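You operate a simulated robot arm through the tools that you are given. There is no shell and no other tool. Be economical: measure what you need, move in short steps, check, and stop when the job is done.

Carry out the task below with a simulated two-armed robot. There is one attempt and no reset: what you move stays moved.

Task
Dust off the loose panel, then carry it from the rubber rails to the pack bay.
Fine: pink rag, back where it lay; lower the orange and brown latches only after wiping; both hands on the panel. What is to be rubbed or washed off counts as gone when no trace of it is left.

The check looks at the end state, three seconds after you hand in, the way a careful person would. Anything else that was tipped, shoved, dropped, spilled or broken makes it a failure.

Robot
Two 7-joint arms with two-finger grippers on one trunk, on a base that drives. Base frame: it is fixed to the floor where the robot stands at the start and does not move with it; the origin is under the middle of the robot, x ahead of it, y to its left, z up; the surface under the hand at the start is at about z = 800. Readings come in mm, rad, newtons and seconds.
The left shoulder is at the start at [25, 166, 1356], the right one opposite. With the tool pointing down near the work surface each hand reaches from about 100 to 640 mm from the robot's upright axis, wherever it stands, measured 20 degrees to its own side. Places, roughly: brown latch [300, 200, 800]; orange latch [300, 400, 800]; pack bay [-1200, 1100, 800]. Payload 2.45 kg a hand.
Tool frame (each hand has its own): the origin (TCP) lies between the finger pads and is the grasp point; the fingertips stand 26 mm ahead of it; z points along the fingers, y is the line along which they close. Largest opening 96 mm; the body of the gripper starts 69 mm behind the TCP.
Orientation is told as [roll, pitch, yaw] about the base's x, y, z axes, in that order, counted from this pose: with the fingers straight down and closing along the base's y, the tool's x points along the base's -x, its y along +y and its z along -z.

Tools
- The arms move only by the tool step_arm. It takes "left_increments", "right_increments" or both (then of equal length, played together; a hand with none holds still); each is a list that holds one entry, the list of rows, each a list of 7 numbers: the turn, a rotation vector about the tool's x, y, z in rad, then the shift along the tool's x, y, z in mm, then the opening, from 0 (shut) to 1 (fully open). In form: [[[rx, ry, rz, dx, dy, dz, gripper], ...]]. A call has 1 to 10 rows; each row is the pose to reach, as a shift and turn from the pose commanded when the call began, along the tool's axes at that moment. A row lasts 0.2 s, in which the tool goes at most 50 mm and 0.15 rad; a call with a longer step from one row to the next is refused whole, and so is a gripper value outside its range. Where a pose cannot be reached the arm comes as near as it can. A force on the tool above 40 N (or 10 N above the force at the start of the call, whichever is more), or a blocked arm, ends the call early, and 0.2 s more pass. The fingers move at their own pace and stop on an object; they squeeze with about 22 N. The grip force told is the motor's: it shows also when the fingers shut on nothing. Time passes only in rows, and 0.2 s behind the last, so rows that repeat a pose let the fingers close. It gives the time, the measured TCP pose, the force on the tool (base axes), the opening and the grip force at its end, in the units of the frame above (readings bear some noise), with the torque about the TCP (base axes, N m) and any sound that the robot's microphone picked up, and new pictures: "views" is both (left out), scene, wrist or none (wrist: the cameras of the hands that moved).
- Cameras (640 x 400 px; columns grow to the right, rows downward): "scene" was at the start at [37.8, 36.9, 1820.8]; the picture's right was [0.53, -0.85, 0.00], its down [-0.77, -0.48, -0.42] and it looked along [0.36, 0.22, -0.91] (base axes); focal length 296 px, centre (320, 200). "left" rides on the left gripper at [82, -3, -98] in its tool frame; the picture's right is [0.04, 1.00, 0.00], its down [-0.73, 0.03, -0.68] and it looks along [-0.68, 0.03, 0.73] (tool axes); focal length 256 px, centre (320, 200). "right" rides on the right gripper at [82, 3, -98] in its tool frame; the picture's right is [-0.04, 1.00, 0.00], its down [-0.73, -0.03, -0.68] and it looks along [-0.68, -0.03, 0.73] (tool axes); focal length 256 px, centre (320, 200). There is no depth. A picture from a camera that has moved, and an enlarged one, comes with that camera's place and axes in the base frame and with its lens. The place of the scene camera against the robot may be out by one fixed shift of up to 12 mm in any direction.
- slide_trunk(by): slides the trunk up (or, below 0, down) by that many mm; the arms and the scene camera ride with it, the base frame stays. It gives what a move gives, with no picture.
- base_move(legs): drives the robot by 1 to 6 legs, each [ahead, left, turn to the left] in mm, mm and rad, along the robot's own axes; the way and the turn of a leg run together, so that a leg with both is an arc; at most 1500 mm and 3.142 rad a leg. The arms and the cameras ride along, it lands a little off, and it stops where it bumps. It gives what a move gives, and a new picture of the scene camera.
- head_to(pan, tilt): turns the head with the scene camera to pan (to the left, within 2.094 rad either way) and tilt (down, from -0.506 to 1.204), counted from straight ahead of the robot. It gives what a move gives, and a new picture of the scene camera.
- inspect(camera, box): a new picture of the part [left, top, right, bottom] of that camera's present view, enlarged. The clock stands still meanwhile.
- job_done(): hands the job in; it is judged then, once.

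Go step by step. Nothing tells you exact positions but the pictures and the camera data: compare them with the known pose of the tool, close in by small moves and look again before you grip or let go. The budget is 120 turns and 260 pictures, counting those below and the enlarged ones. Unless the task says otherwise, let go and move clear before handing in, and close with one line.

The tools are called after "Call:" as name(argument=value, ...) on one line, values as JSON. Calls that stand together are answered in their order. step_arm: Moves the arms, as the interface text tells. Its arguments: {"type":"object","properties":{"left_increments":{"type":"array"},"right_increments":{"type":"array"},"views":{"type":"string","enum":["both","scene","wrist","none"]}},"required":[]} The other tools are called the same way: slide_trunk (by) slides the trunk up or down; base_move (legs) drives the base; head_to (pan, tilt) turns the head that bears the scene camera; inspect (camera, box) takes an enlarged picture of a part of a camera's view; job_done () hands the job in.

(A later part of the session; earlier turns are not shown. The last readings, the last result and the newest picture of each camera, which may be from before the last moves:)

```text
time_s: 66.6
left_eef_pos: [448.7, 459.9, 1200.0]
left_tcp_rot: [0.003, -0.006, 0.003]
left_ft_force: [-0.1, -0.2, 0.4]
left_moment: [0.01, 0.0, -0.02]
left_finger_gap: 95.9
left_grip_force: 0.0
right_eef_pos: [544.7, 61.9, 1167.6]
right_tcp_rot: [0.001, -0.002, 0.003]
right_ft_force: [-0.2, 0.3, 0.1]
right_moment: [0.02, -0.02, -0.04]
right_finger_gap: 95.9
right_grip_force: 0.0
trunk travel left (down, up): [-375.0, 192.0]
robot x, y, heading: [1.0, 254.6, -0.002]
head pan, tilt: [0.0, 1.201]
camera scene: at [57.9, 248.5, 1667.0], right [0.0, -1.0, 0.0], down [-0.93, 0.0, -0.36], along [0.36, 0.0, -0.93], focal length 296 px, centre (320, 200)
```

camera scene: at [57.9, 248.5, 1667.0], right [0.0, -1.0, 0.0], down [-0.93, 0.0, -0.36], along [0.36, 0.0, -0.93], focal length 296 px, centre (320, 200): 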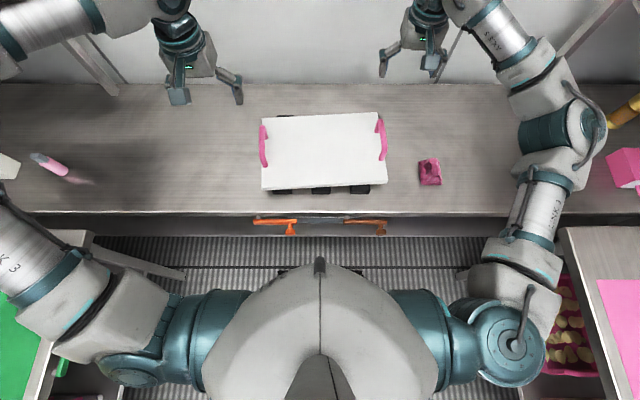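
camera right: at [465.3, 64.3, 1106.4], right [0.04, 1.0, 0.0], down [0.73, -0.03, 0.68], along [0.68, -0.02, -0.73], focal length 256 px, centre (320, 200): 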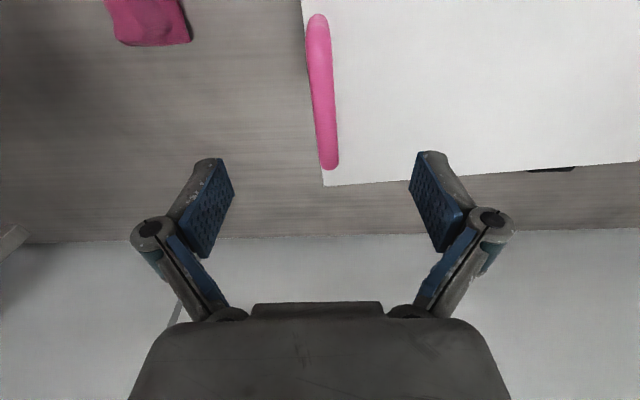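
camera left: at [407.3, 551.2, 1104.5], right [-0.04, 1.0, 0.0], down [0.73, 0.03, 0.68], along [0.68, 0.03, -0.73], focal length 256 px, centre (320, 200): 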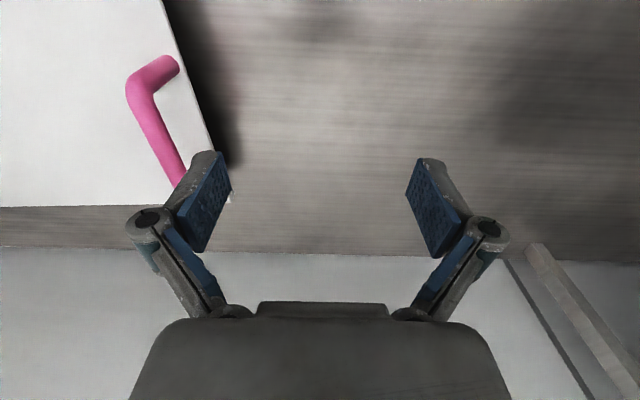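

Now I try moving the left hand above its handle.

Call:
step_arm(left_increments=[[[0, 0, 0, -25, -10, 10, 1], [0, 0, 0, -50, -20, 40, 1], [0, 0, 0, -75, -30, 75, 1], [0, 0, 0, -96, -36, 110, 1], [0, 0, 0, -96, -36, 145, 1], [0, 0, 0, -96, -36, 180, 1]]], views="both")

```text
time_s: 68.0
left_eef_pos: [536.3, 436.3, 1017.3]
left_tcp_rot: [0.0, -0.007, 0.004]
left_ft_force: [0.0, -0.1, -0.1]
left_moment: [0.0, -0.04, -0.02]
left_finger_gap: 96.0
left_grip_force: 0.0
left hand out of reach, approached as far as the arm can: row 4, 5, 6
right_eef_pos: [546.0, 62.9, 1166.7]
right_tcp_rot: [0.002, -0.003, 0.002]
right_ft_force: [0.1, -0.1, -0.4]
right_moment: [-0.02, 0.01, -0.01]
right_finger_gap: 96.0
right_grip_force: 0.1
trunk travel left (down, up): [-375.0, 192.0]
robot x, y, heading: [0.1, 251.7, 0.001]
head pan, tilt: [0.0, 1.201]
camera scene: at [61.1, 248.6, 1666.8], right [0.0, -1.0, 0.0], down [-0.93, 0.0, -0.36], along [0.36, 0.0, -0.93], focal length 296 px, centre (320, 200)
camera left: at [454.5, 432.4, 1115.6], right [-0.04, 1.0, 0.0], down [0.73, 0.03, 0.68], along [0.68, 0.03, -0.73], focal length 256 px, centre (320, 200)
```

scene: 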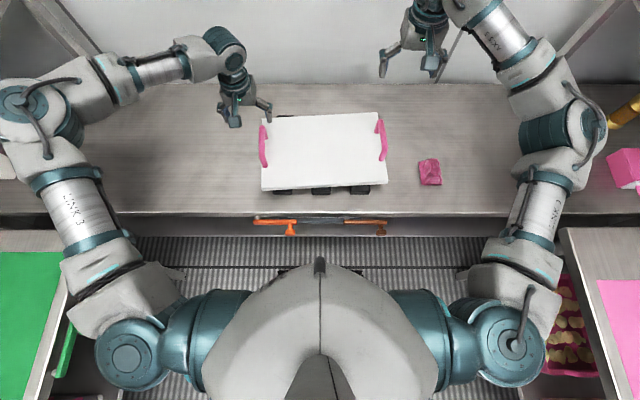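
left: 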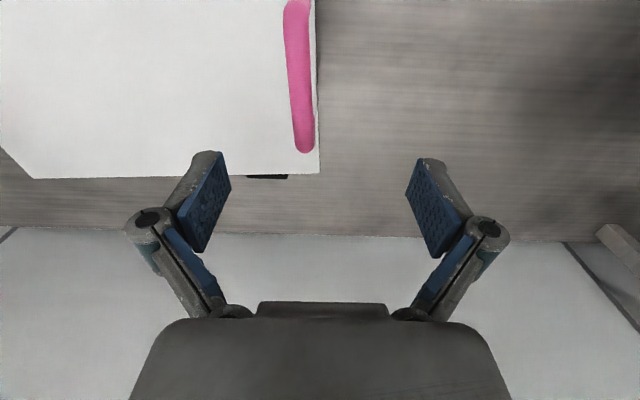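

Lowering the trunk helps. I raise the left hand, lower the trunk another 150 and shift the base right by 50 for more margin.

Call:
step_arm(left_increments=[[[0, 0, 0, 0, 0, -40, 1], [0, 0, 0, 0, 0, -80, 1], [0, 0, 0, 0, 0, -120, 1], [0, 0, 0, 0, 0, -160, 1]]], views="none")

Call:
base_move(legs=[[0, -50, 0]])

Call:
slide_trunk(by=-150)

```text
time_s: 69.0
left_eef_pos: [533.9, 435.8, 1178.8]
left_tcp_rot: [0.002, -0.004, 0.004]
left_ft_force: [-0.5, 0.4, 0.4]
left_moment: [-0.03, -0.02, 0.02]
left_finger_gap: 95.8
left_grip_force: 0.1
right_eef_pos: [544.7, 62.7, 1168.3]
right_tcp_rot: [0.004, -0.004, 0.001]
right_ft_force: [0.8, -0.5, -0.3]
right_moment: [-0.01, 0.0, 0.0]
right_finger_gap: 96.0
right_grip_force: 0.0
trunk travel left (down, up): [-375.0, 192.0]
robot x, y, heading: [1.0, 249.7, 0.003]
head pan, tilt: [0.0, 1.201]
```

```text
time_s: 69.9
left_eef_pos: [534.5, 400.5, 1177.7]
left_tcp_rot: [-0.009, -0.006, 0.006]
left_ft_force: [0.5, 1.2, 0.1]
left_moment: [-0.03, 0.01, -0.01]
left_finger_gap: 95.8
left_grip_force: 0.0
right_eef_pos: [544.4, 29.0, 1169.5]
right_tcp_rot: [-0.009, -0.004, 0.005]
right_ft_force: [0.0, 0.6, 0.3]
right_moment: [-0.06, -0.04, 0.01]
right_finger_gap: 96.1
right_grip_force: 0.0
trunk travel left (down, up): [-375.0, 192.0]
robot x, y, heading: [0.3, 201.2, 0.002]
head pan, tilt: [0.0, 1.201]
camera scene: at [60.8, 191.3, 1666.8], right [0.0, -1.0, -0.01], down [-0.93, 0.0, -0.36], along [0.36, 0.01, -0.93], focal length 296 px, centre (320, 200)
```

scene: 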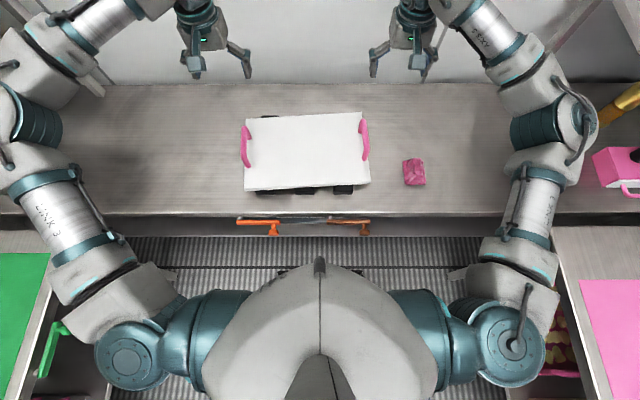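

```text
time_s: 71.6
left_eef_pos: [530.1, 414.5, 1027.1]
left_tcp_rot: [-0.02, -0.012, 0.005]
left_ft_force: [0.0, -0.2, 0.5]
left_moment: [0.0, 0.02, 0.03]
left_finger_gap: 96.2
left_grip_force: 0.0
right_eef_pos: [539.6, 42.9, 1024.8]
right_tcp_rot: [-0.02, -0.01, 0.009]
right_ft_force: [-0.1, 0.6, 0.1]
right_moment: [-0.07, -0.05, 0.02]
right_finger_gap: 95.9
right_grip_force: 0.1
trunk travel left (down, up): [-225.0, 342.0]
robot x, y, heading: [0.1, 205.9, 0.004]
head pan, tilt: [0.0, 1.201]
```

The readings show the robot leaning slightly (roll −0.02), so something may be touching. I look around before going on.

Call:
head_to(pan=1.0, tilt=0.9)

Call:
head_to(pan=-1.0, tilt=0.9)

```text
time_s: 72.9
left_eef_pos: [529.4, 407.0, 1028.2]
left_tcp_rot: [-0.014, -0.008, 0.005]
left_ft_force: [0.4, -1.0, -0.2]
left_moment: [0.0, 0.0, 0.0]
left_finger_gap: 95.8
left_grip_force: 0.1
right_eef_pos: [539.7, 34.1, 1022.8]
right_tcp_rot: [-0.014, -0.009, 0.004]
right_ft_force: [-0.4, -0.8, -0.7]
right_moment: [0.02, -0.01, -0.01]
right_finger_gap: 95.9
right_grip_force: 0.1
trunk travel left (down, up): [-225.0, 342.0]
robot x, y, heading: [3.7, 200.8, 0.003]
head pan, tilt: [1.0, 0.901]
camera scene: at [126.2, 285.3, 1532.8], right [0.84, -0.54, 0.0], down [-0.43, -0.67, -0.61], along [0.33, 0.51, -0.79], focal length 296 px, centre (320, 200)
```

scene: 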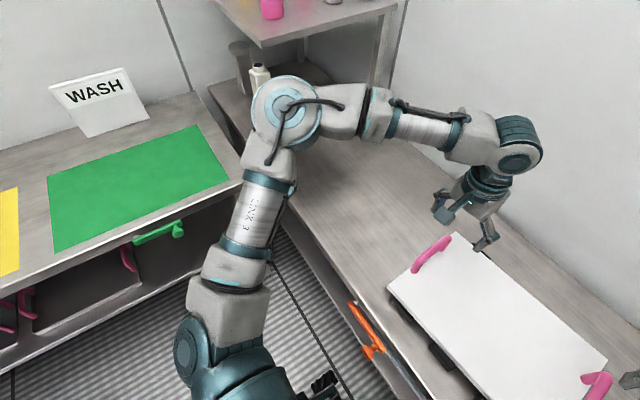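

```text
time_s: 74.8
left_eef_pos: [528.6, 373.1, 1033.4]
left_tcp_rot: [0.012, -0.009, 0.002]
left_ft_force: [0.0, -0.5, -0.2]
left_moment: [0.11, -0.02, 0.03]
left_finger_gap: 96.1
left_grip_force: 0.1
right_eef_pos: [540.0, 1.7, 1018.4]
right_tcp_rot: [0.011, -0.008, 0.001]
right_ft_force: [0.3, -0.3, 0.9]
right_moment: [0.06, 0.06, 0.04]
right_finger_gap: 96.3
right_grip_force: 0.1
trunk travel left (down, up): [-225.0, 342.0]
robot x, y, heading: [-0.8, 194.1, 0.004]
head pan, tilt: [-1.0, 0.901]
camera scene: at [126.1, 92.2, 1531.7], right [-0.84, -0.54, -0.01], down [-0.43, 0.68, -0.6], along [0.33, -0.5, -0.8], focal length 296 px, centre (320, 200)
```

scene: 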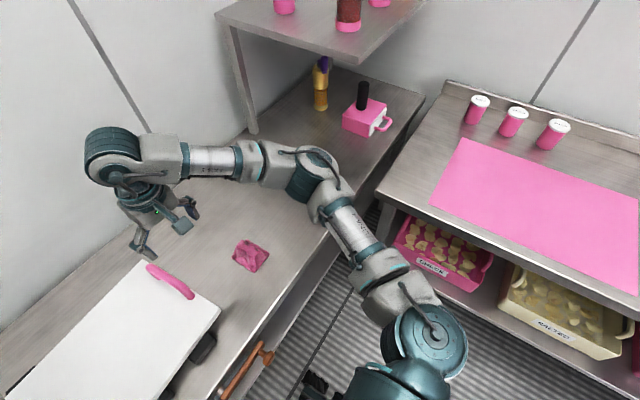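

No contact is visible; it looks like body sway. I wait and check that it settles.

Call:
step_arm(left_increments=[[[0, 0, 0, 0, 0, 0, 1], [0, 0, 0, 0, 0, 0, 1], [0, 0, 0, 0, 0, 0, 1], [0, 0, 0, 0, 0, 0, 1], [0, 0, 0, 0, 0, 0, 1]]], views="none")

Call:
step_arm(left_increments=[[[0, 0, 0, 0, 0, 0, 1], [0, 0, 0, 0, 0, 0, 1], [0, 0, 0, 0, 0, 0, 1], [0, 0, 0, 0, 0, 0, 1], [0, 0, 0, 0, 0, 0, 1]]], views="none")

Call:
head_to(pan=0, tilt=1.1)

```text
time_s: 76.2
left_eef_pos: [525.4, 440.4, 1026.7]
left_tcp_rot: [-0.04, -0.013, 0.011]
left_ft_force: [0.1, 0.5, -0.5]
left_moment: [-0.06, 0.01, -0.01]
left_finger_gap: 96.0
left_grip_force: 0.1
right_eef_pos: [535.3, 69.7, 1029.1]
right_tcp_rot: [-0.037, -0.015, 0.013]
right_ft_force: [0.0, 0.4, 0.2]
right_moment: [-0.07, 0.0, 0.04]
right_finger_gap: 95.7
right_grip_force: 0.0
trunk travel left (down, up): [-225.0, 342.0]
robot x, y, heading: [-0.5, 211.0, 0.002]
head pan, tilt: [-1.0, 0.901]
stopped in row 5 (left hand): the arm was blocked; the commanded pose is now the measured one
```

```text
time_s: 77.4
left_eef_pos: [526.6, 401.6, 1032.1]
left_tcp_rot: [-0.007, -0.012, 0.009]
left_ft_force: [0.4, -1.6, -0.5]
left_moment: [0.12, -0.01, 0.0]
left_finger_gap: 95.9
left_grip_force: 0.0
right_eef_pos: [535.4, 28.9, 1023.6]
right_tcp_rot: [-0.006, -0.014, 0.01]
right_ft_force: [0.1, 0.0, -0.8]
right_moment: [0.07, 0.01, -0.04]
right_finger_gap: 96.2
right_grip_force: 0.0
trunk travel left (down, up): [-225.0, 342.0]
robot x, y, heading: [-0.9, 207.4, 0.005]
head pan, tilt: [-1.0, 0.901]
```

```text
time_s: 78.7
left_eef_pos: [525.9, 445.5, 1025.4]
left_tcp_rot: [-0.04, -0.013, 0.012]
left_ft_force: [-0.8, 1.5, -0.7]
left_moment: [-0.08, 0.01, -0.01]
left_finger_gap: 96.0
left_grip_force: 0.1
right_eef_pos: [535.8, 73.5, 1029.0]
right_tcp_rot: [-0.041, -0.014, 0.014]
right_ft_force: [-1.1, 1.3, 0.1]
right_moment: [-0.08, 0.01, -0.03]
right_finger_gap: 95.8
right_grip_force: 0.1
trunk travel left (down, up): [-225.0, 342.0]
robot x, y, heading: [1.5, 209.3, 0.001]
head pan, tilt: [0.0, 1.1]
camera scene: at [148.3, 237.5, 1519.8], right [0.0, -1.0, 0.02], down [-0.89, -0.01, -0.45], along [0.45, -0.01, -0.89], focal length 296 px, centre (320, 200)
```

scene: 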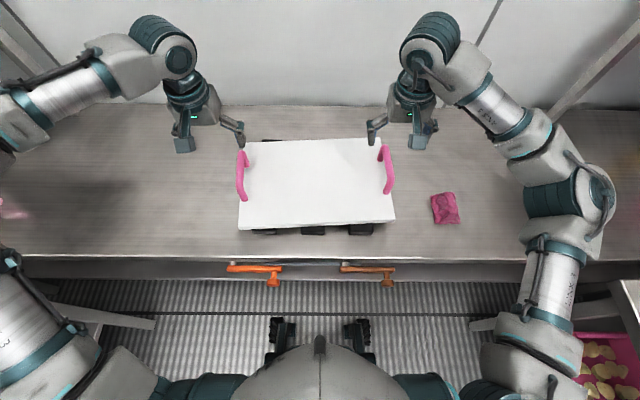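

The body is rocking with the trunk this low. I raise it again straight away.

Call:
slide_trunk(by=180)

Call:
step_arm(right_increments=[[[0, 0, 0, 0, 0, 0, 1], [0, 0, 0, 0, 0, 0, 1], [0, 0, 0, 0, 0, 0, 1]]], views="none")

Call:
step_arm(right_increments=[[[0, 0, 0, 0, 0, 0, 1], [0, 0, 0, 0, 0, 0, 1], [0, 0, 0, 0, 0, 0, 1], [0, 0, 0, 0, 0, 0, 1]]], views="none")

```text
time_s: 80.7
left_eef_pos: [526.3, 424.3, 1207.9]
left_tcp_rot: [-0.024, -0.01, 0.012]
left_ft_force: [-0.6, -0.3, -0.4]
left_moment: [0.01, -0.04, 0.01]
left_finger_gap: 95.9
left_grip_force: 0.0
right_eef_pos: [535.0, 52.2, 1206.5]
right_tcp_rot: [-0.024, -0.014, 0.01]
right_ft_force: [0.6, 0.1, 0.0]
right_moment: [0.01, -0.02, -0.01]
right_finger_gap: 96.2
right_grip_force: 0.1
trunk travel left (down, up): [-405.0, 162.0]
robot x, y, heading: [-2.6, 210.6, 0.004]
head pan, tilt: [0.0, 1.1]
```

```text
time_s: 81.5
left_eef_pos: [525.6, 441.5, 1206.1]
left_tcp_rot: [-0.036, -0.012, 0.013]
left_ft_force: [0.6, 0.5, 0.2]
left_moment: [-0.06, 0.01, 0.01]
left_finger_gap: 96.0
left_grip_force: 0.0
right_eef_pos: [536.2, 69.9, 1209.4]
right_tcp_rot: [-0.034, -0.015, 0.013]
right_ft_force: [-0.2, -0.1, 0.0]
right_moment: [-0.07, -0.01, 0.02]
right_finger_gap: 95.5
right_grip_force: 0.0
trunk travel left (down, up): [-405.0, 162.0]
robot x, y, heading: [2.8, 213.5, 0.005]
head pan, tilt: [0.0, 1.1]
```

```text
time_s: 82.5
left_eef_pos: [527.2, 435.1, 1207.8]
left_tcp_rot: [-0.029, -0.012, 0.011]
left_ft_force: [0.3, -0.1, 0.3]
left_moment: [-0.02, 0.0, 0.0]
left_finger_gap: 96.1
left_grip_force: 0.1
right_eef_pos: [536.8, 62.4, 1207.6]
right_tcp_rot: [-0.032, -0.014, 0.013]
right_ft_force: [0.3, 0.7, -0.1]
right_moment: [-0.01, -0.04, 0.0]
right_finger_gap: 95.9
right_grip_force: 0.2
trunk travel left (down, up): [-405.0, 162.0]
robot x, y, heading: [1.0, 209.6, 0.004]
head pan, tilt: [0.0, 1.1]
```

Call:
step_arm(right_increments=[[[0, 0, 0, 0, 0, 0, 1], [0, 0, 0, 0, 0, 0, 1], [0, 0, 0, 0, 0, 0, 1], [0, 0, 0, 0, 0, 0, 1], [0, 0, 0, 0, 0, 0, 1], [0, 0, 0, 0, 0, 0, 1], [0, 0, 0, 0, 0, 0, 1], [0, 0, 0, 0, 0, 0, 1]]], views="none")

Call:
step_arm(right_increments=[[[0, 0, 0, 0, 0, 0, 1], [0, 0, 0, 0, 0, 0, 1], [0, 0, 0, 0, 0, 0, 1], [0, 0, 0, 0, 0, 0, 1]]], views="scene")

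```text
time_s: 84.3
left_eef_pos: [526.7, 440.6, 1207.0]
left_tcp_rot: [-0.036, -0.012, 0.012]
left_ft_force: [0.2, 0.8, -0.4]
left_moment: [-0.08, 0.0, 0.0]
left_finger_gap: 96.2
left_grip_force: 0.0
right_eef_pos: [536.0, 68.2, 1208.0]
right_tcp_rot: [-0.035, -0.014, 0.015]
right_ft_force: [-0.2, 0.4, 0.9]
right_moment: [-0.06, -0.06, 0.04]
right_finger_gap: 95.9
right_grip_force: 0.1
trunk travel left (down, up): [-405.0, 162.0]
robot x, y, heading: [1.7, 214.5, 0.003]
head pan, tilt: [0.0, 1.1]
```

```text
time_s: 85.3
left_eef_pos: [526.0, 434.5, 1207.2]
left_tcp_rot: [-0.032, -0.012, 0.013]
left_ft_force: [0.2, -0.4, 0.2]
left_moment: [-0.01, 0.0, 0.0]
left_finger_gap: 95.9
left_grip_force: 0.0
right_eef_pos: [536.0, 62.6, 1208.4]
right_tcp_rot: [-0.031, -0.014, 0.011]
right_ft_force: [-0.2, 0.3, 0.4]
right_moment: [-0.01, 0.01, 0.0]
right_finger_gap: 96.0
right_grip_force: 0.1
trunk travel left (down, up): [-405.0, 162.0]
robot x, y, heading: [-2.6, 209.7, 0.004]
head pan, tilt: [0.0, 1.1]
camera scene: at [60.2, 231.1, 1702.6], right [0.0, -1.0, 0.01], down [-0.89, -0.01, -0.45], along [0.45, -0.01, -0.89], focal length 296 px, centre (320, 200)
```

scene: 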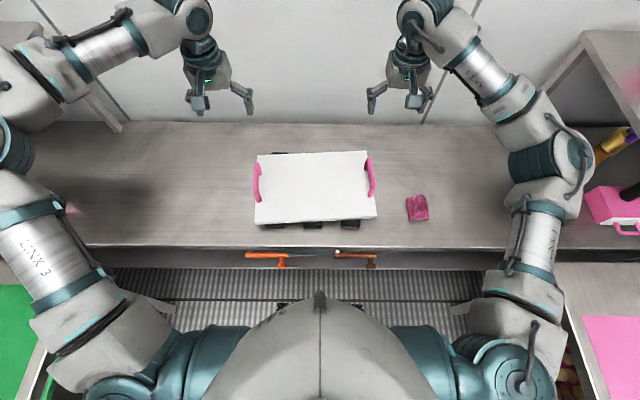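

Call:
head_to(pan=1.2, tilt=0.8)

Call:
head_to(pan=-1.9, tilt=1.1)

Call:
head_to(pan=2.0, tilt=1.2)

```text
time_s: 86.7
left_eef_pos: [526.5, 414.2, 1209.9]
left_tcp_rot: [-0.018, -0.012, 0.009]
left_ft_force: [-0.5, -0.2, -0.3]
left_moment: [0.06, -0.02, 0.01]
left_finger_gap: 96.2
left_grip_force: 0.0
right_eef_pos: [536.0, 41.3, 1205.4]
right_tcp_rot: [-0.013, -0.013, 0.008]
right_ft_force: [0.4, -0.9, -0.5]
right_moment: [0.06, 0.01, 0.0]
right_finger_gap: 95.9
right_grip_force: 0.1
trunk travel left (down, up): [-405.0, 162.0]
robot x, y, heading: [-0.2, 208.1, 0.007]
head pan, tilt: [1.201, 0.799]
camera scene: at [26.4, 262.2, 1725.5], right [0.93, -0.36, -0.01], down [-0.26, -0.66, -0.7], along [0.25, 0.66, -0.71], focal length 296 px, centre (320, 200)
```

scene: 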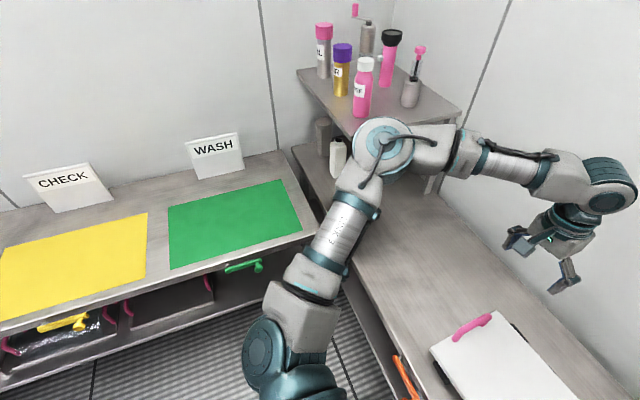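

```text
time_s: 89.4
left_eef_pos: [526.3, 406.6, 1211.3]
left_tcp_rot: [-0.014, -0.013, 0.012]
left_ft_force: [-0.4, 0.3, -0.6]
left_moment: [0.05, -0.02, 0.03]
left_finger_gap: 96.2
left_grip_force: 0.2
right_eef_pos: [536.3, 34.2, 1204.9]
right_tcp_rot: [-0.01, -0.012, 0.01]
right_ft_force: [-0.5, -0.3, 0.2]
right_moment: [-0.01, -0.04, 0.01]
right_finger_gap: 96.3
right_grip_force: 0.1
trunk travel left (down, up): [-405.0, 162.0]
robot x, y, heading: [-2.9, 208.3, 0.001]
head pan, tilt: [-1.901, 1.1]
camera scene: at [-23.2, 126.6, 1702.3], right [-0.95, 0.32, 0.01], down [0.28, 0.85, -0.45], along [-0.15, -0.42, -0.9], focal length 296 px, centre (320, 200)
```

scene: 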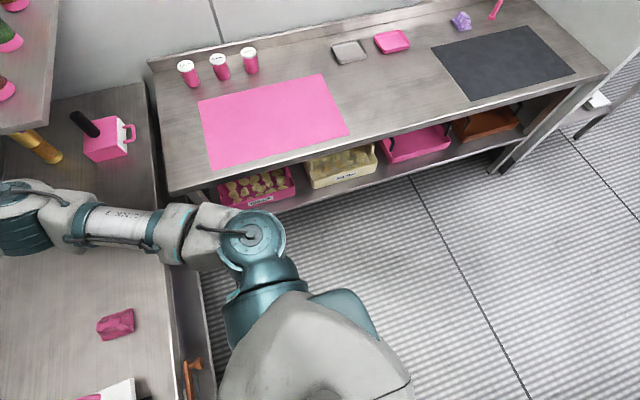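

```text
time_s: 92.6
left_eef_pos: [526.2, 436.1, 1206.7]
left_tcp_rot: [-0.034, -0.012, 0.013]
left_ft_force: [-0.2, 0.2, 0.1]
left_moment: [-0.03, -0.01, -0.01]
left_finger_gap: 96.1
left_grip_force: 0.0
right_eef_pos: [536.0, 64.2, 1208.4]
right_tcp_rot: [-0.03, -0.013, 0.012]
right_ft_force: [-0.9, 0.5, -0.2]
right_moment: [-0.03, 0.0, -0.02]
right_finger_gap: 96.0
right_grip_force: 0.0
trunk travel left (down, up): [-405.0, 162.0]
robot x, y, heading: [1.4, 208.9, 0.007]
head pan, tilt: [2.0, 1.201]
camera scene: at [-26.5, 272.9, 1696.8], right [0.91, 0.42, -0.01], down [0.39, -0.85, -0.36], along [-0.16, 0.32, -0.93], focal length 296 px, centre (320, 200)
```

scene: 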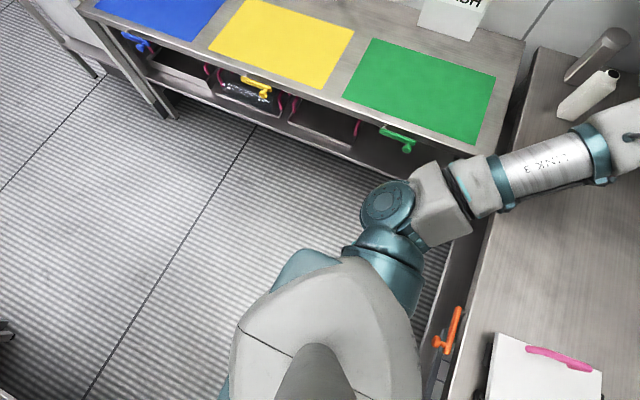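

The robot seems to be on the verge of tipping when the trunk is low and leaned forward. I raise the trunk back to its starting height and check that it sits level.

Call:
slide_trunk(by=120)

Call:
step_arm(left_increments=[[[0, 0, 0, 20, 10, 0, 1], [0, 0, 0, 40, 20, 0, 1], [0, 0, 0, 60, 30, 0, 1], [0, 0, 0, 80, 40, 0, 1], [0, 0, 0, 100, 50, 0, 1], [0, 0, 0, 120, 50, 0, 1], [0, 0, 0, 120, 50, 0, 1]]], right_increments=[[[0, 0, 0, 20, 0, 0, 1], [0, 0, 0, 40, 0, 0, 1], [0, 0, 0, 60, 0, 0, 1], [0, 0, 0, 80, 0, 0, 1], [0, 0, 0, 100, 0, 0, 1], [0, 0, 0, 120, 0, 0, 1], [0, 0, 0, 120, 0, 0, 1]]], views="none")

Call:
head_to(pan=0, tilt=1.1)

```text
time_s: 94.1
left_eef_pos: [526.7, 411.8, 1330.3]
left_tcp_rot: [-0.016, -0.012, 0.009]
left_ft_force: [-0.3, -0.3, -0.1]
left_moment: [-0.03, 0.03, 0.0]
left_finger_gap: 96.1
left_grip_force: 0.0
right_eef_pos: [536.8, 39.0, 1324.9]
right_tcp_rot: [-0.017, -0.014, 0.009]
right_ft_force: [0.2, 0.6, 0.1]
right_moment: [-0.04, 0.02, 0.03]
right_finger_gap: 96.2
right_grip_force: 0.1
trunk travel left (down, up): [-525.0, 42.0]
robot x, y, heading: [1.4, 204.7, 0.006]
head pan, tilt: [2.0, 1.201]
```

```text
time_s: 95.7
left_eef_pos: [408.7, 483.7, 1325.9]
left_tcp_rot: [-0.033, -0.01, 0.011]
left_ft_force: [0.6, -0.2, 0.2]
left_moment: [-0.01, 0.02, 0.02]
left_finger_gap: 96.0
left_grip_force: 0.1
right_eef_pos: [418.0, 60.4, 1325.4]
right_tcp_rot: [-0.027, -0.015, 0.013]
right_ft_force: [0.5, -0.3, -0.4]
right_moment: [0.02, -0.03, 0.01]
right_finger_gap: 96.0
right_grip_force: 0.0
trunk travel left (down, up): [-525.0, 42.0]
robot x, y, heading: [0.6, 211.8, 0.004]
head pan, tilt: [2.0, 1.201]
```

```text
time_s: 97.6
left_eef_pos: [407.7, 486.1, 1325.2]
left_tcp_rot: [-0.031, -0.012, 0.009]
left_ft_force: [-1.2, -0.1, -0.2]
left_moment: [-0.03, -0.01, 0.0]
left_finger_gap: 96.1
left_grip_force: 0.1
right_eef_pos: [417.0, 60.2, 1326.7]
right_tcp_rot: [-0.03, -0.015, 0.012]
right_ft_force: [-0.2, 1.3, 0.2]
right_moment: [-0.07, -0.04, 0.02]
right_finger_gap: 95.7
right_grip_force: 0.1
trunk travel left (down, up): [-525.0, 42.0]
robot x, y, heading: [0.7, 209.5, -0.001]
head pan, tilt: [0.0, 1.1]
camera scene: at [48.5, 223.5, 1822.6], right [0.0, -1.0, 0.01], down [-0.89, -0.01, -0.45], along [0.45, 0.0, -0.89], focal length 296 px, centre (320, 200)
```

scene: 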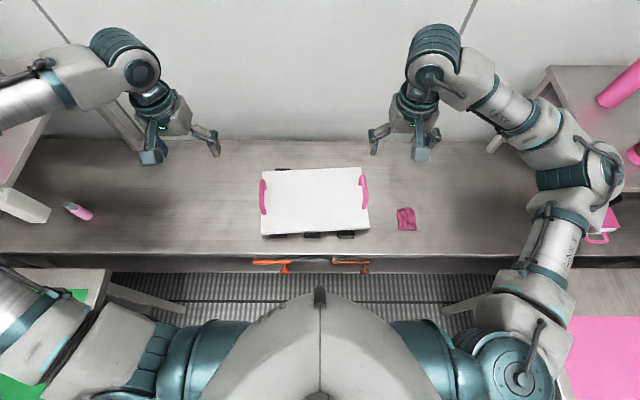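

The lean began with the last sideways drive, so I make a small drive back to see if it clears.

Call:
base_move(legs=[[-40, 0, 0]])

Call:
step_arm(right_increments=[[[0, 0, 0, 0, 0, 0, 1], [0, 0, 0, 0, 0, 0, 1], [0, 0, 0, 0, 0, 0, 1], [0, 0, 0, 0, 0, 0, 1], [0, 0, 0, 0, 0, 0, 1]]], views="none")

```text
time_s: 98.5
left_eef_pos: [379.4, 483.7, 1320.5]
left_tcp_rot: [-0.029, 0.0, 0.011]
left_ft_force: [0.6, 0.4, -0.7]
left_moment: [0.01, 0.05, 0.01]
left_finger_gap: 96.2
left_grip_force: 0.1
right_eef_pos: [388.5, 57.6, 1321.8]
right_tcp_rot: [-0.028, -0.003, 0.011]
right_ft_force: [0.6, -0.7, -0.6]
right_moment: [0.0, 0.03, 0.03]
right_finger_gap: 95.9
right_grip_force: 0.2
trunk travel left (down, up): [-525.0, 42.0]
robot x, y, heading: [-40.8, 214.9, 0.004]
head pan, tilt: [0.0, 1.1]
camera scene: at [23.1, 218.5, 1822.1], right [0.0, -1.0, 0.0], down [-0.9, 0.0, -0.44], along [0.44, 0.0, -0.9], focal length 296 px, centre (320, 200)
```

scene: 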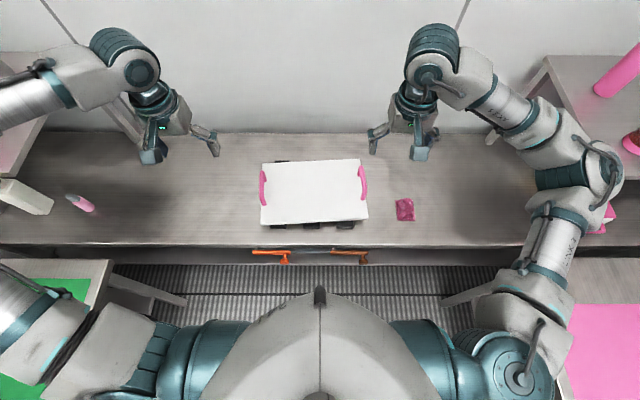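

```text
time_s: 99.7
left_eef_pos: [364.2, 482.6, 1326.3]
left_tcp_rot: [-0.029, -0.014, 0.012]
left_ft_force: [0.2, 1.0, 0.0]
left_moment: [-0.03, -0.02, 0.0]
left_finger_gap: 96.1
left_grip_force: 0.0
right_eef_pos: [373.8, 57.7, 1326.9]
right_tcp_rot: [-0.028, -0.016, 0.012]
right_ft_force: [0.2, 0.8, -0.2]
right_moment: [0.0, -0.01, 0.01]
right_finger_gap: 96.0
right_grip_force: 0.1
trunk travel left (down, up): [-525.0, 42.0]
robot x, y, heading: [-38.8, 210.0, 0.005]
head pan, tilt: [0.0, 1.1]
```

The camera shows the robot is level again; the lean was only carried over into the hand poses. I stay at trunk height 0, shift the base a bit right, level the right hand, and tilt the left hand's fingers inward, which is harmless on a round handle and should free its reach.

Call:
base_move(legs=[[45, -70, 0]])

Call:
step_arm(left_increments=[[[0.13, 0, 0, 0, 20, 20, 1], [0.26, 0, 0, -15, 40, 50, 1], [0.39, 0, 0, -30, 60, 80, 1], [0.5, 0, 0, -45, 70, 110, 1], [0.5, 0, 0, -60, 70, 145, 1], [0.5, 0, 0, -75, 70, 180, 1]]], right_increments=[[[-0.01, 0, 0, 0, 0, 20, 1], [-0.02, 0.01, 0.01, 0, 0, 50, 1], [-0.029, 0.014, 0.012, -20, 0, 90, 1], [-0.029, 0.014, 0.012, -40, 0, 130, 1], [-0.029, 0.014, 0.012, -60, 0, 165, 1], [-0.029, 0.014, 0.012, -80, 0, 200, 1]]], views="scene")

```text
time_s: 100.8
left_eef_pos: [404.1, 435.2, 1325.4]
left_tcp_rot: [-0.044, -0.016, 0.015]
left_ft_force: [0.1, -0.3, 0.1]
left_moment: [-0.02, -0.01, 0.02]
left_finger_gap: 96.0
left_grip_force: 0.1
right_eef_pos: [413.4, 11.8, 1331.0]
right_tcp_rot: [-0.042, -0.02, 0.017]
right_ft_force: [-1.3, 0.2, 0.3]
right_moment: [-0.04, -0.07, -0.01]
right_finger_gap: 96.0
right_grip_force: 0.1
trunk travel left (down, up): [-525.0, 42.0]
robot x, y, heading: [3.7, 146.3, 0.007]
head pan, tilt: [0.0, 1.1]
camera scene: at [44.8, 150.9, 1822.9], right [0.0, -1.0, 0.0], down [-0.89, 0.0, -0.46], along [0.46, 0.0, -0.89], focal length 296 px, centre (320, 200)
```

scene: 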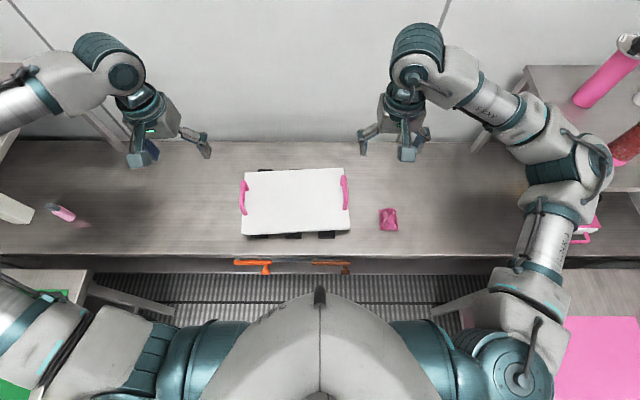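

```text
time_s: 102.2
left_eef_pos: [487.8, 492.7, 1142.1]
left_tcp_rot: [-0.537, -0.014, 0.013]
left_ft_force: [0.5, 1.0, 0.1]
left_moment: [-0.01, 0.04, -0.07]
left_finger_gap: 96.0
left_grip_force: 0.0
right_eef_pos: [505.5, -5.3, 1131.7]
right_tcp_rot: [-0.008, -0.004, 0.002]
right_ft_force: [-0.1, 0.4, -0.1]
right_moment: [0.01, 0.04, 0.0]
right_finger_gap: 95.8
right_grip_force: 0.0
trunk travel left (down, up): [-525.0, 42.0]
robot x, y, heading: [8.7, 145.6, 0.006]
head pan, tilt: [0.0, 1.1]
camera scene: at [57.8, 168.5, 1822.3], right [0.01, -1.0, 0.01], down [-0.89, -0.01, -0.45], along [0.45, -0.01, -0.89], focal length 296 px, centre (320, 200)
```

scene: 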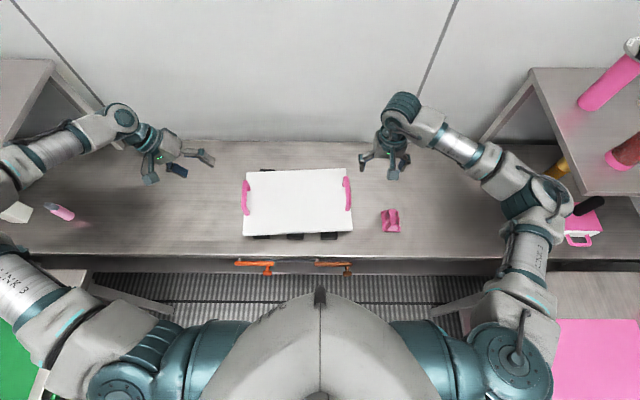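

The left arm moved freely this time. I lower it toward working height to test its reach.

Call:
step_arm(left_increments=[[[0, 0, 0, -13, 22, 36, 1], [0, 0, 0, -26, 43, 73, 1], [0, 0, 0, -39, 65, 110, 1], [0, 0, 0, -52, 87, 146, 1], [0, 0, 0, -52, 87, 146, 1], [0, 0, 0, -52, 87, 146, 1]]], views="scene")

```text
time_s: 103.6
left_eef_pos: [495.6, 488.1, 1037.9]
left_tcp_rot: [-0.535, -0.013, 0.018]
left_ft_force: [-0.2, 0.6, -0.5]
left_moment: [0.01, -0.03, 0.0]
left_finger_gap: 95.9
left_grip_force: 0.1
left hand out of reach, approached as far as the arm can: row 3, 4, 5, 6
right_eef_pos: [503.3, -4.2, 1132.9]
right_tcp_rot: [-0.004, -0.005, 0.004]
right_ft_force: [0.6, 0.2, 0.3]
right_moment: [-0.03, 0.01, 0.03]
right_finger_gap: 96.1
right_grip_force: 0.0
trunk travel left (down, up): [-525.0, 42.0]
robot x, y, heading: [3.8, 148.6, 0.005]
head pan, tilt: [0.0, 1.1]
camera scene: at [56.9, 115.9, 1822.2], right [0.0, -1.0, -0.02], down [-0.89, 0.01, -0.45], along [0.45, 0.02, -0.89], focal length 296 px, centre (320, 200)
```

scene: 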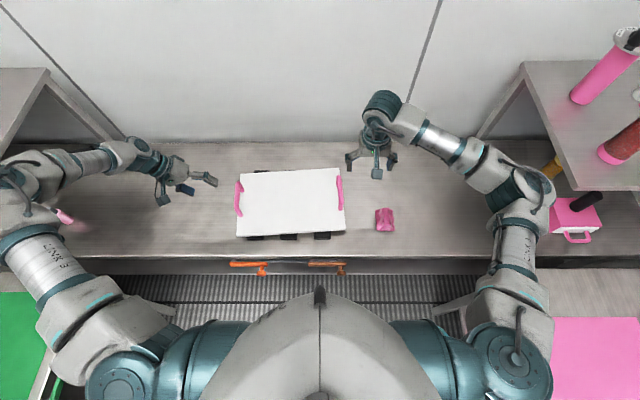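

Still limited: the elbow is stuck out. I'll try stretching the left arm forward at height to straighten the elbow out of that posture, then come down from there.

Call:
step_arm(left_increments=[[[-0.1, 0, 0, -10, -30, -34, 1], [-0.2, 0, 0, -20, -60, -68, 1], [-0.3, 0, 0, -40, -90, -100, 1], [-0.4, 0, 0, -65, -115, -130, 1], [-0.535, 0, 0, -95, -130, -150, 1], [-0.535, 0, 0, -135, -142, -160, 1], [-0.535, 0, 0, -180, -142, -160, 1], [-0.535, 0, 0, -220, -142, -160, 1]]], views="scene")

```text
time_s: 105.6
left_eef_pos: [617.9, 482.6, 1251.0]
left_tcp_rot: [-0.017, -0.018, 0.012]
left_ft_force: [0.1, 0.0, -1.2]
left_moment: [-0.03, -0.01, 0.02]
left_finger_gap: 96.0
left_grip_force: 0.0
left hand out of reach, approached as far as the arm can: row 6, 7, 8
right_eef_pos: [499.6, 9.4, 1137.6]
right_tcp_rot: [-0.021, -0.008, 0.001]
right_ft_force: [0.2, 1.1, 0.6]
right_moment: [-0.07, -0.05, 0.01]
right_finger_gap: 95.7
right_grip_force: 0.2
trunk travel left (down, up): [-525.0, 42.0]
robot x, y, heading: [8.2, 141.2, 0.003]
head pan, tilt: [0.0, 1.1]
stopped in row 8 (left hand): the arm was blocked; the commanded pose is now the measured one
camera scene: at [56.7, 135.8, 1822.5], right [0.0, -1.0, 0.0], down [-0.89, 0.0, -0.45], along [0.45, 0.01, -0.89], focal length 296 px, centre (320, 200)
```

scene: 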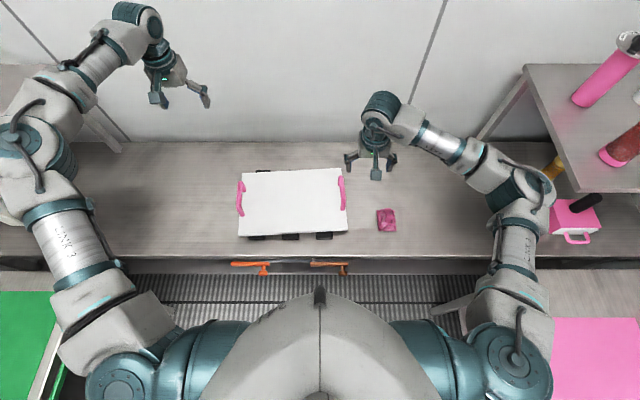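

Still stuck. I test how low the left hand can go further out at its side, at about [350,585].

Call:
step_arm(left_increments=[[[-0.02, 0.018, 0, 34, 13, 10, 1], [-0.02, 0.018, 0, 68, 27, 25, 1], [-0.02, 0.018, 0, 102, 40, 45, 1], [-0.02, 0.018, 0, 136, 53, 65, 1], [-0.02, 0.018, 0, 170, 67, 90, 1], [-0.02, 0.018, 0, 205, 80, 115, 1], [-0.02, 0.018, 0, 240, 94, 140, 1], [-0.02, 0.018, 0, 270, 107, 165, 1], [-0.02, 0.018, 0, 270, 107, 210, 1], [-0.02, 0.018, 0, 270, 107, 255, 1]]], views="none")

Call:
step_arm(left_increments=[[[0, 0, 0, 0, 0, 45, 1], [0, 0, 0, 0, 0, 85, 1], [0, 0, 0, -20, 0, 85, 1], [0, 0, 0, -40, 0, 85, 1], [0, 0, 0, -60, 0, 85, 1], [0, 0, 0, -80, 0, 85, 1]]], views="scene")

```text
time_s: 107.8
left_eef_pos: [348.2, 592.6, 980.8]
left_tcp_rot: [-0.006, 0.0, 0.016]
left_ft_force: [-0.3, 0.8, 0.1]
left_moment: [-0.05, -0.02, 0.01]
left_finger_gap: 96.0
left_grip_force: 0.0
right_eef_pos: [501.3, 22.9, 1137.7]
right_tcp_rot: [-0.031, -0.007, 0.002]
right_ft_force: [0.0, 1.4, -0.9]
right_moment: [-0.08, -0.03, -0.01]
right_finger_gap: 96.3
right_grip_force: 0.1
trunk travel left (down, up): [-525.0, 42.0]
robot x, y, heading: [5.1, 142.8, 0.006]
head pan, tilt: [0.0, 1.1]
```

```text
time_s: 109.2
left_eef_pos: [420.8, 568.9, 947.6]
left_tcp_rot: [0.025, -0.003, 0.009]
left_ft_force: [0.1, -0.4, 0.4]
left_moment: [0.02, 0.02, 0.02]
left_finger_gap: 95.9
left_grip_force: 0.1
left hand out of reach, approached as far as the arm can: row 2, 3, 4, 5, 6
right_eef_pos: [501.3, -22.3, 1133.6]
right_tcp_rot: [0.002, -0.007, -0.001]
right_ft_force: [0.2, 0.2, -0.5]
right_moment: [0.02, 0.0, -0.02]
right_finger_gap: 96.1
right_grip_force: 0.0
trunk travel left (down, up): [-525.0, 42.0]
robot x, y, heading: [2.8, 137.1, 0.007]
head pan, tilt: [0.0, 1.1]
camera scene: at [56.9, 108.2, 1822.3], right [0.0, -1.0, -0.02], down [-0.89, 0.0, -0.45], along [0.45, 0.02, -0.89], focal length 296 px, centre (320, 200)
```

scene: 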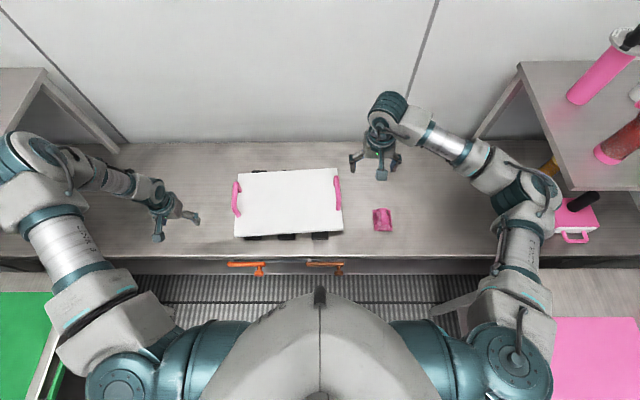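

The left hand reaches lower only when the shoulder is lower. A moderate trunk drop (−180) with the base at this spot should be enough, so I go up first and then lower gently.

Call:
step_arm(left_increments=[[[0, 0, 0, -10, -5, -40, 1], [0, 0, 0, -20, -10, -80, 1], [0, 0, 0, -30, -15, -120, 1], [0, 0, 0, -40, -20, -160, 1], [0, 0, 0, -55, -30, -200, 1], [0, 0, 0, -75, -50, -220, 1], [0, 0, 0, -95, -70, -230, 1], [0, 0, 0, -95, -70, -230, 1], [0, 0, 0, -95, -70, -230, 1], [0, 0, 0, -95, -70, -230, 1]]], views="none")

Call:
slide_trunk(by=-90)

Call:
slide_trunk(by=-90)

Call:
step_arm(right_increments=[[[0, 0, 0, 0, 0, 0, 1], [0, 0, 0, 0, 0, 0, 1], [0, 0, 0, 0, 0, 0, 1], [0, 0, 0, 0, 0, 0, 1], [0, 0, 0, 0, 0, 0, 1], [0, 0, 0, 0, 0, 0, 1]]], views="none")

Call:
step_arm(right_increments=[[[0, 0, 0, 0, 0, 0, 1], [0, 0, 0, 0, 0, 0, 1], [0, 0, 0, 0, 0, 0, 1], [0, 0, 0, 0, 0, 0, 1], [0, 0, 0, 0, 0, 0, 1], [0, 0, 0, 0, 0, 0, 1], [0, 0, 0, 0, 0, 0, 1], [0, 0, 0, 0, 0, 0, 1], [0, 0, 0, 0, 0, 0, 1]]], views="scene")

```text
time_s: 111.4
left_eef_pos: [509.7, 519.8, 1170.5]
left_tcp_rot: [0.006, -0.003, 0.012]
left_ft_force: [0.5, 0.4, 0.0]
left_moment: [-0.02, -0.02, 0.0]
left_finger_gap: 95.8
left_grip_force: 0.0
right_eef_pos: [499.3, 6.4, 1136.8]
right_tcp_rot: [-0.018, -0.006, 0.003]
right_ft_force: [-0.4, 0.2, 0.1]
right_moment: [-0.02, -0.01, 0.01]
right_finger_gap: 96.1
right_grip_force: 0.1
trunk travel left (down, up): [-525.0, 42.0]
robot x, y, heading: [4.3, 143.1, 0.003]
head pan, tilt: [0.0, 1.1]
```

```text
time_s: 112.6
left_eef_pos: [512.1, 527.0, 1078.7]
left_tcp_rot: [-0.002, 0.0, 0.013]
left_ft_force: [0.4, 0.8, 0.6]
left_moment: [-0.01, -0.03, 0.0]
left_finger_gap: 95.6
left_grip_force: 0.0
right_eef_pos: [499.7, 14.1, 1049.2]
right_tcp_rot: [-0.025, -0.009, 0.001]
right_ft_force: [-0.8, 0.6, 0.7]
right_moment: [-0.02, 0.0, 0.02]
right_finger_gap: 95.8
right_grip_force: 0.1
trunk travel left (down, up): [-435.0, 132.0]
robot x, y, heading: [0.8, 147.5, 0.005]
head pan, tilt: [0.0, 1.1]
```

```text
time_s: 113.9
left_eef_pos: [512.2, 498.8, 997.8]
left_tcp_rot: [0.02, -0.003, 0.008]
left_ft_force: [0.3, -0.8, 0.6]
left_moment: [0.04, 0.05, 0.0]
left_finger_gap: 96.2
left_grip_force: 0.0
right_eef_pos: [499.2, -15.3, 954.3]
right_tcp_rot: [-0.003, -0.009, -0.002]
right_ft_force: [0.1, -0.3, 0.2]
right_moment: [0.07, 0.02, 0.04]
right_finger_gap: 96.1
right_grip_force: 0.0
trunk travel left (down, up): [-345.0, 222.0]
robot x, y, heading: [7.8, 139.5, 0.001]
head pan, tilt: [0.0, 1.1]
```

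```text
time_s: 115.3
left_eef_pos: [510.9, 524.9, 987.6]
left_tcp_rot: [-0.001, -0.001, 0.012]
left_ft_force: [-0.1, 0.8, -0.5]
left_moment: [-0.06, 0.01, 0.03]
left_finger_gap: 95.8
left_grip_force: 0.0
right_eef_pos: [500.1, 11.4, 956.6]
right_tcp_rot: [-0.023, -0.009, 0.004]
right_ft_force: [0.1, 1.1, 0.3]
right_moment: [-0.08, -0.03, 0.03]
right_finger_gap: 96.1
right_grip_force: 0.0
trunk travel left (down, up): [-345.0, 222.0]
robot x, y, heading: [7.5, 145.2, 0.004]
head pan, tilt: [0.0, 1.1]
```

```text
time_s: 117.3
left_eef_pos: [512.5, 513.9, 992.3]
left_tcp_rot: [0.009, -0.003, 0.012]
left_ft_force: [0.2, 0.6, 0.1]
left_moment: [0.02, 0.02, -0.04]
left_finger_gap: 95.9
left_grip_force: 0.0
right_eef_pos: [497.8, -1.3, 955.7]
right_tcp_rot: [-0.016, -0.008, -0.001]
right_ft_force: [-0.4, -0.2, -1.2]
right_moment: [0.01, 0.01, 0.0]
right_finger_gap: 96.1
right_grip_force: 0.1
trunk travel left (down, up): [-345.0, 222.0]
robot x, y, heading: [3.0, 140.9, 0.005]
head pan, tilt: [0.0, 1.1]
camera scene: at [81.5, 147.6, 1642.8], right [0.0, -1.0, 0.0], down [-0.89, -0.01, -0.45], along [0.45, 0.0, -0.89], focal length 296 px, centre (320, 200)
```

scene: 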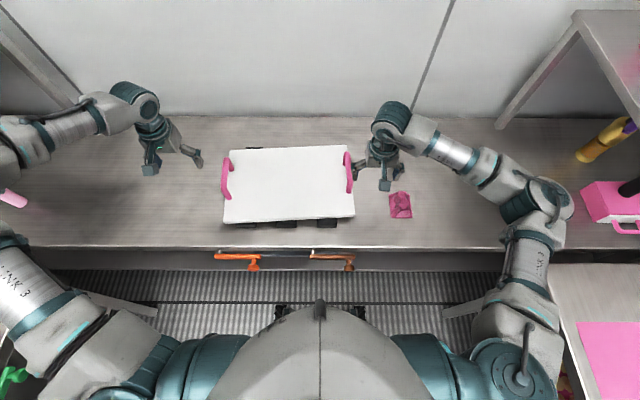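

The sway dies down when I wait. Now I move both hands gently over the handles.

Call:
step_arm(left_increments=[[[0, 0, 0, -3, -11, 0, 1], [0, 0, 0, -6, -22, 0, 1], [0, 0, 0, -9, -33, 0, 1], [0, 0, 0, -12, -44, 0, 1], [0, 0, 0, -15, -55, 0, 1], [0, 0, 0, -18, -66, 5, 1], [0, 0, 0, -22, -77, 10, 1], [0, 0, 0, -25, -88, 15, 1], [0, 0, 0, -25, -88, 15, 1], [0, 0, 0, -25, -88, 15, 1]]], right_increments=[[[0, 0, 0, -5, 8, 0, 1], [0, 0, 0, -10, 16, 0, 1], [0, 0, 0, -15, 24, 0, 1], [0, 0, 0, -20, 32, 0, 1], [0, 0, 0, -25, 40, 0, 1], [0, 0, 0, -30, 48, 0, 1], [0, 0, 0, -36, 56, 0, 1], [0, 0, 0, -42, 63, 0, 1], [0, 0, 0, -42, 63, 0, 1], [0, 0, 0, -42, 63, 0, 1]]])

```text
time_s: 119.5
left_eef_pos: [538.1, 423.9, 978.0]
left_tcp_rot: [0.008, -0.001, 0.011]
left_ft_force: [-0.4, -0.3, -0.5]
left_moment: [-0.02, 0.0, -0.01]
left_finger_gap: 96.0
left_grip_force: 0.1
right_eef_pos: [540.9, 62.6, 955.4]
right_tcp_rot: [-0.014, -0.006, 0.0]
right_ft_force: [-0.2, -0.5, -0.3]
right_moment: [-0.01, -0.02, 0.03]
right_finger_gap: 95.9
right_grip_force: 0.1
trunk travel left (down, up): [-345.0, 222.0]
robot x, y, heading: [5.9, 140.8, 0.008]
head pan, tilt: [0.0, 1.1]
camera scene: at [82.0, 140.0, 1642.8], right [0.0, -1.0, 0.0], down [-0.89, 0.0, -0.45], along [0.45, 0.0, -0.89], focal length 296 px, centre (320, 200)
camera right: at [456.6, 66.8, 1053.9], right [0.04, 1.0, -0.01], down [0.73, -0.02, 0.68], along [0.68, -0.04, -0.73], focal length 256 px, centre (320, 200)
camera left: at [456.4, 419.4, 1075.4], right [-0.05, 1.0, 0.01], down [0.73, 0.03, 0.68], along [0.68, 0.04, -0.73], focal length 256 px, centre (320, 200)
```

scene: 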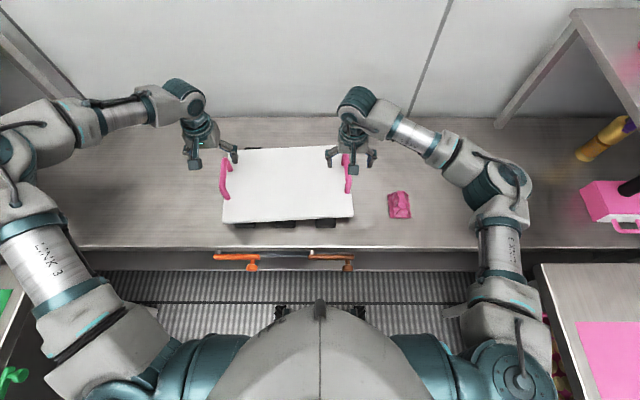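
right: 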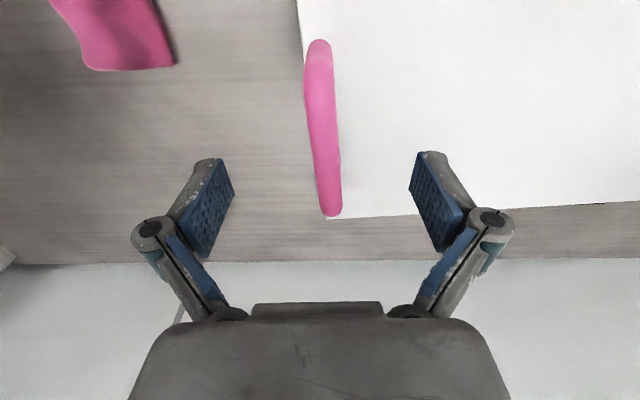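
left: 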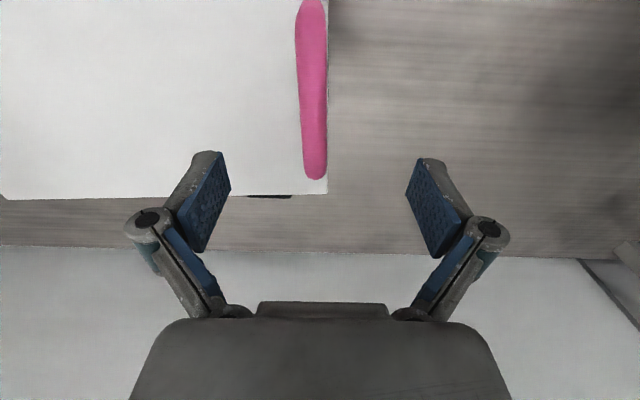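

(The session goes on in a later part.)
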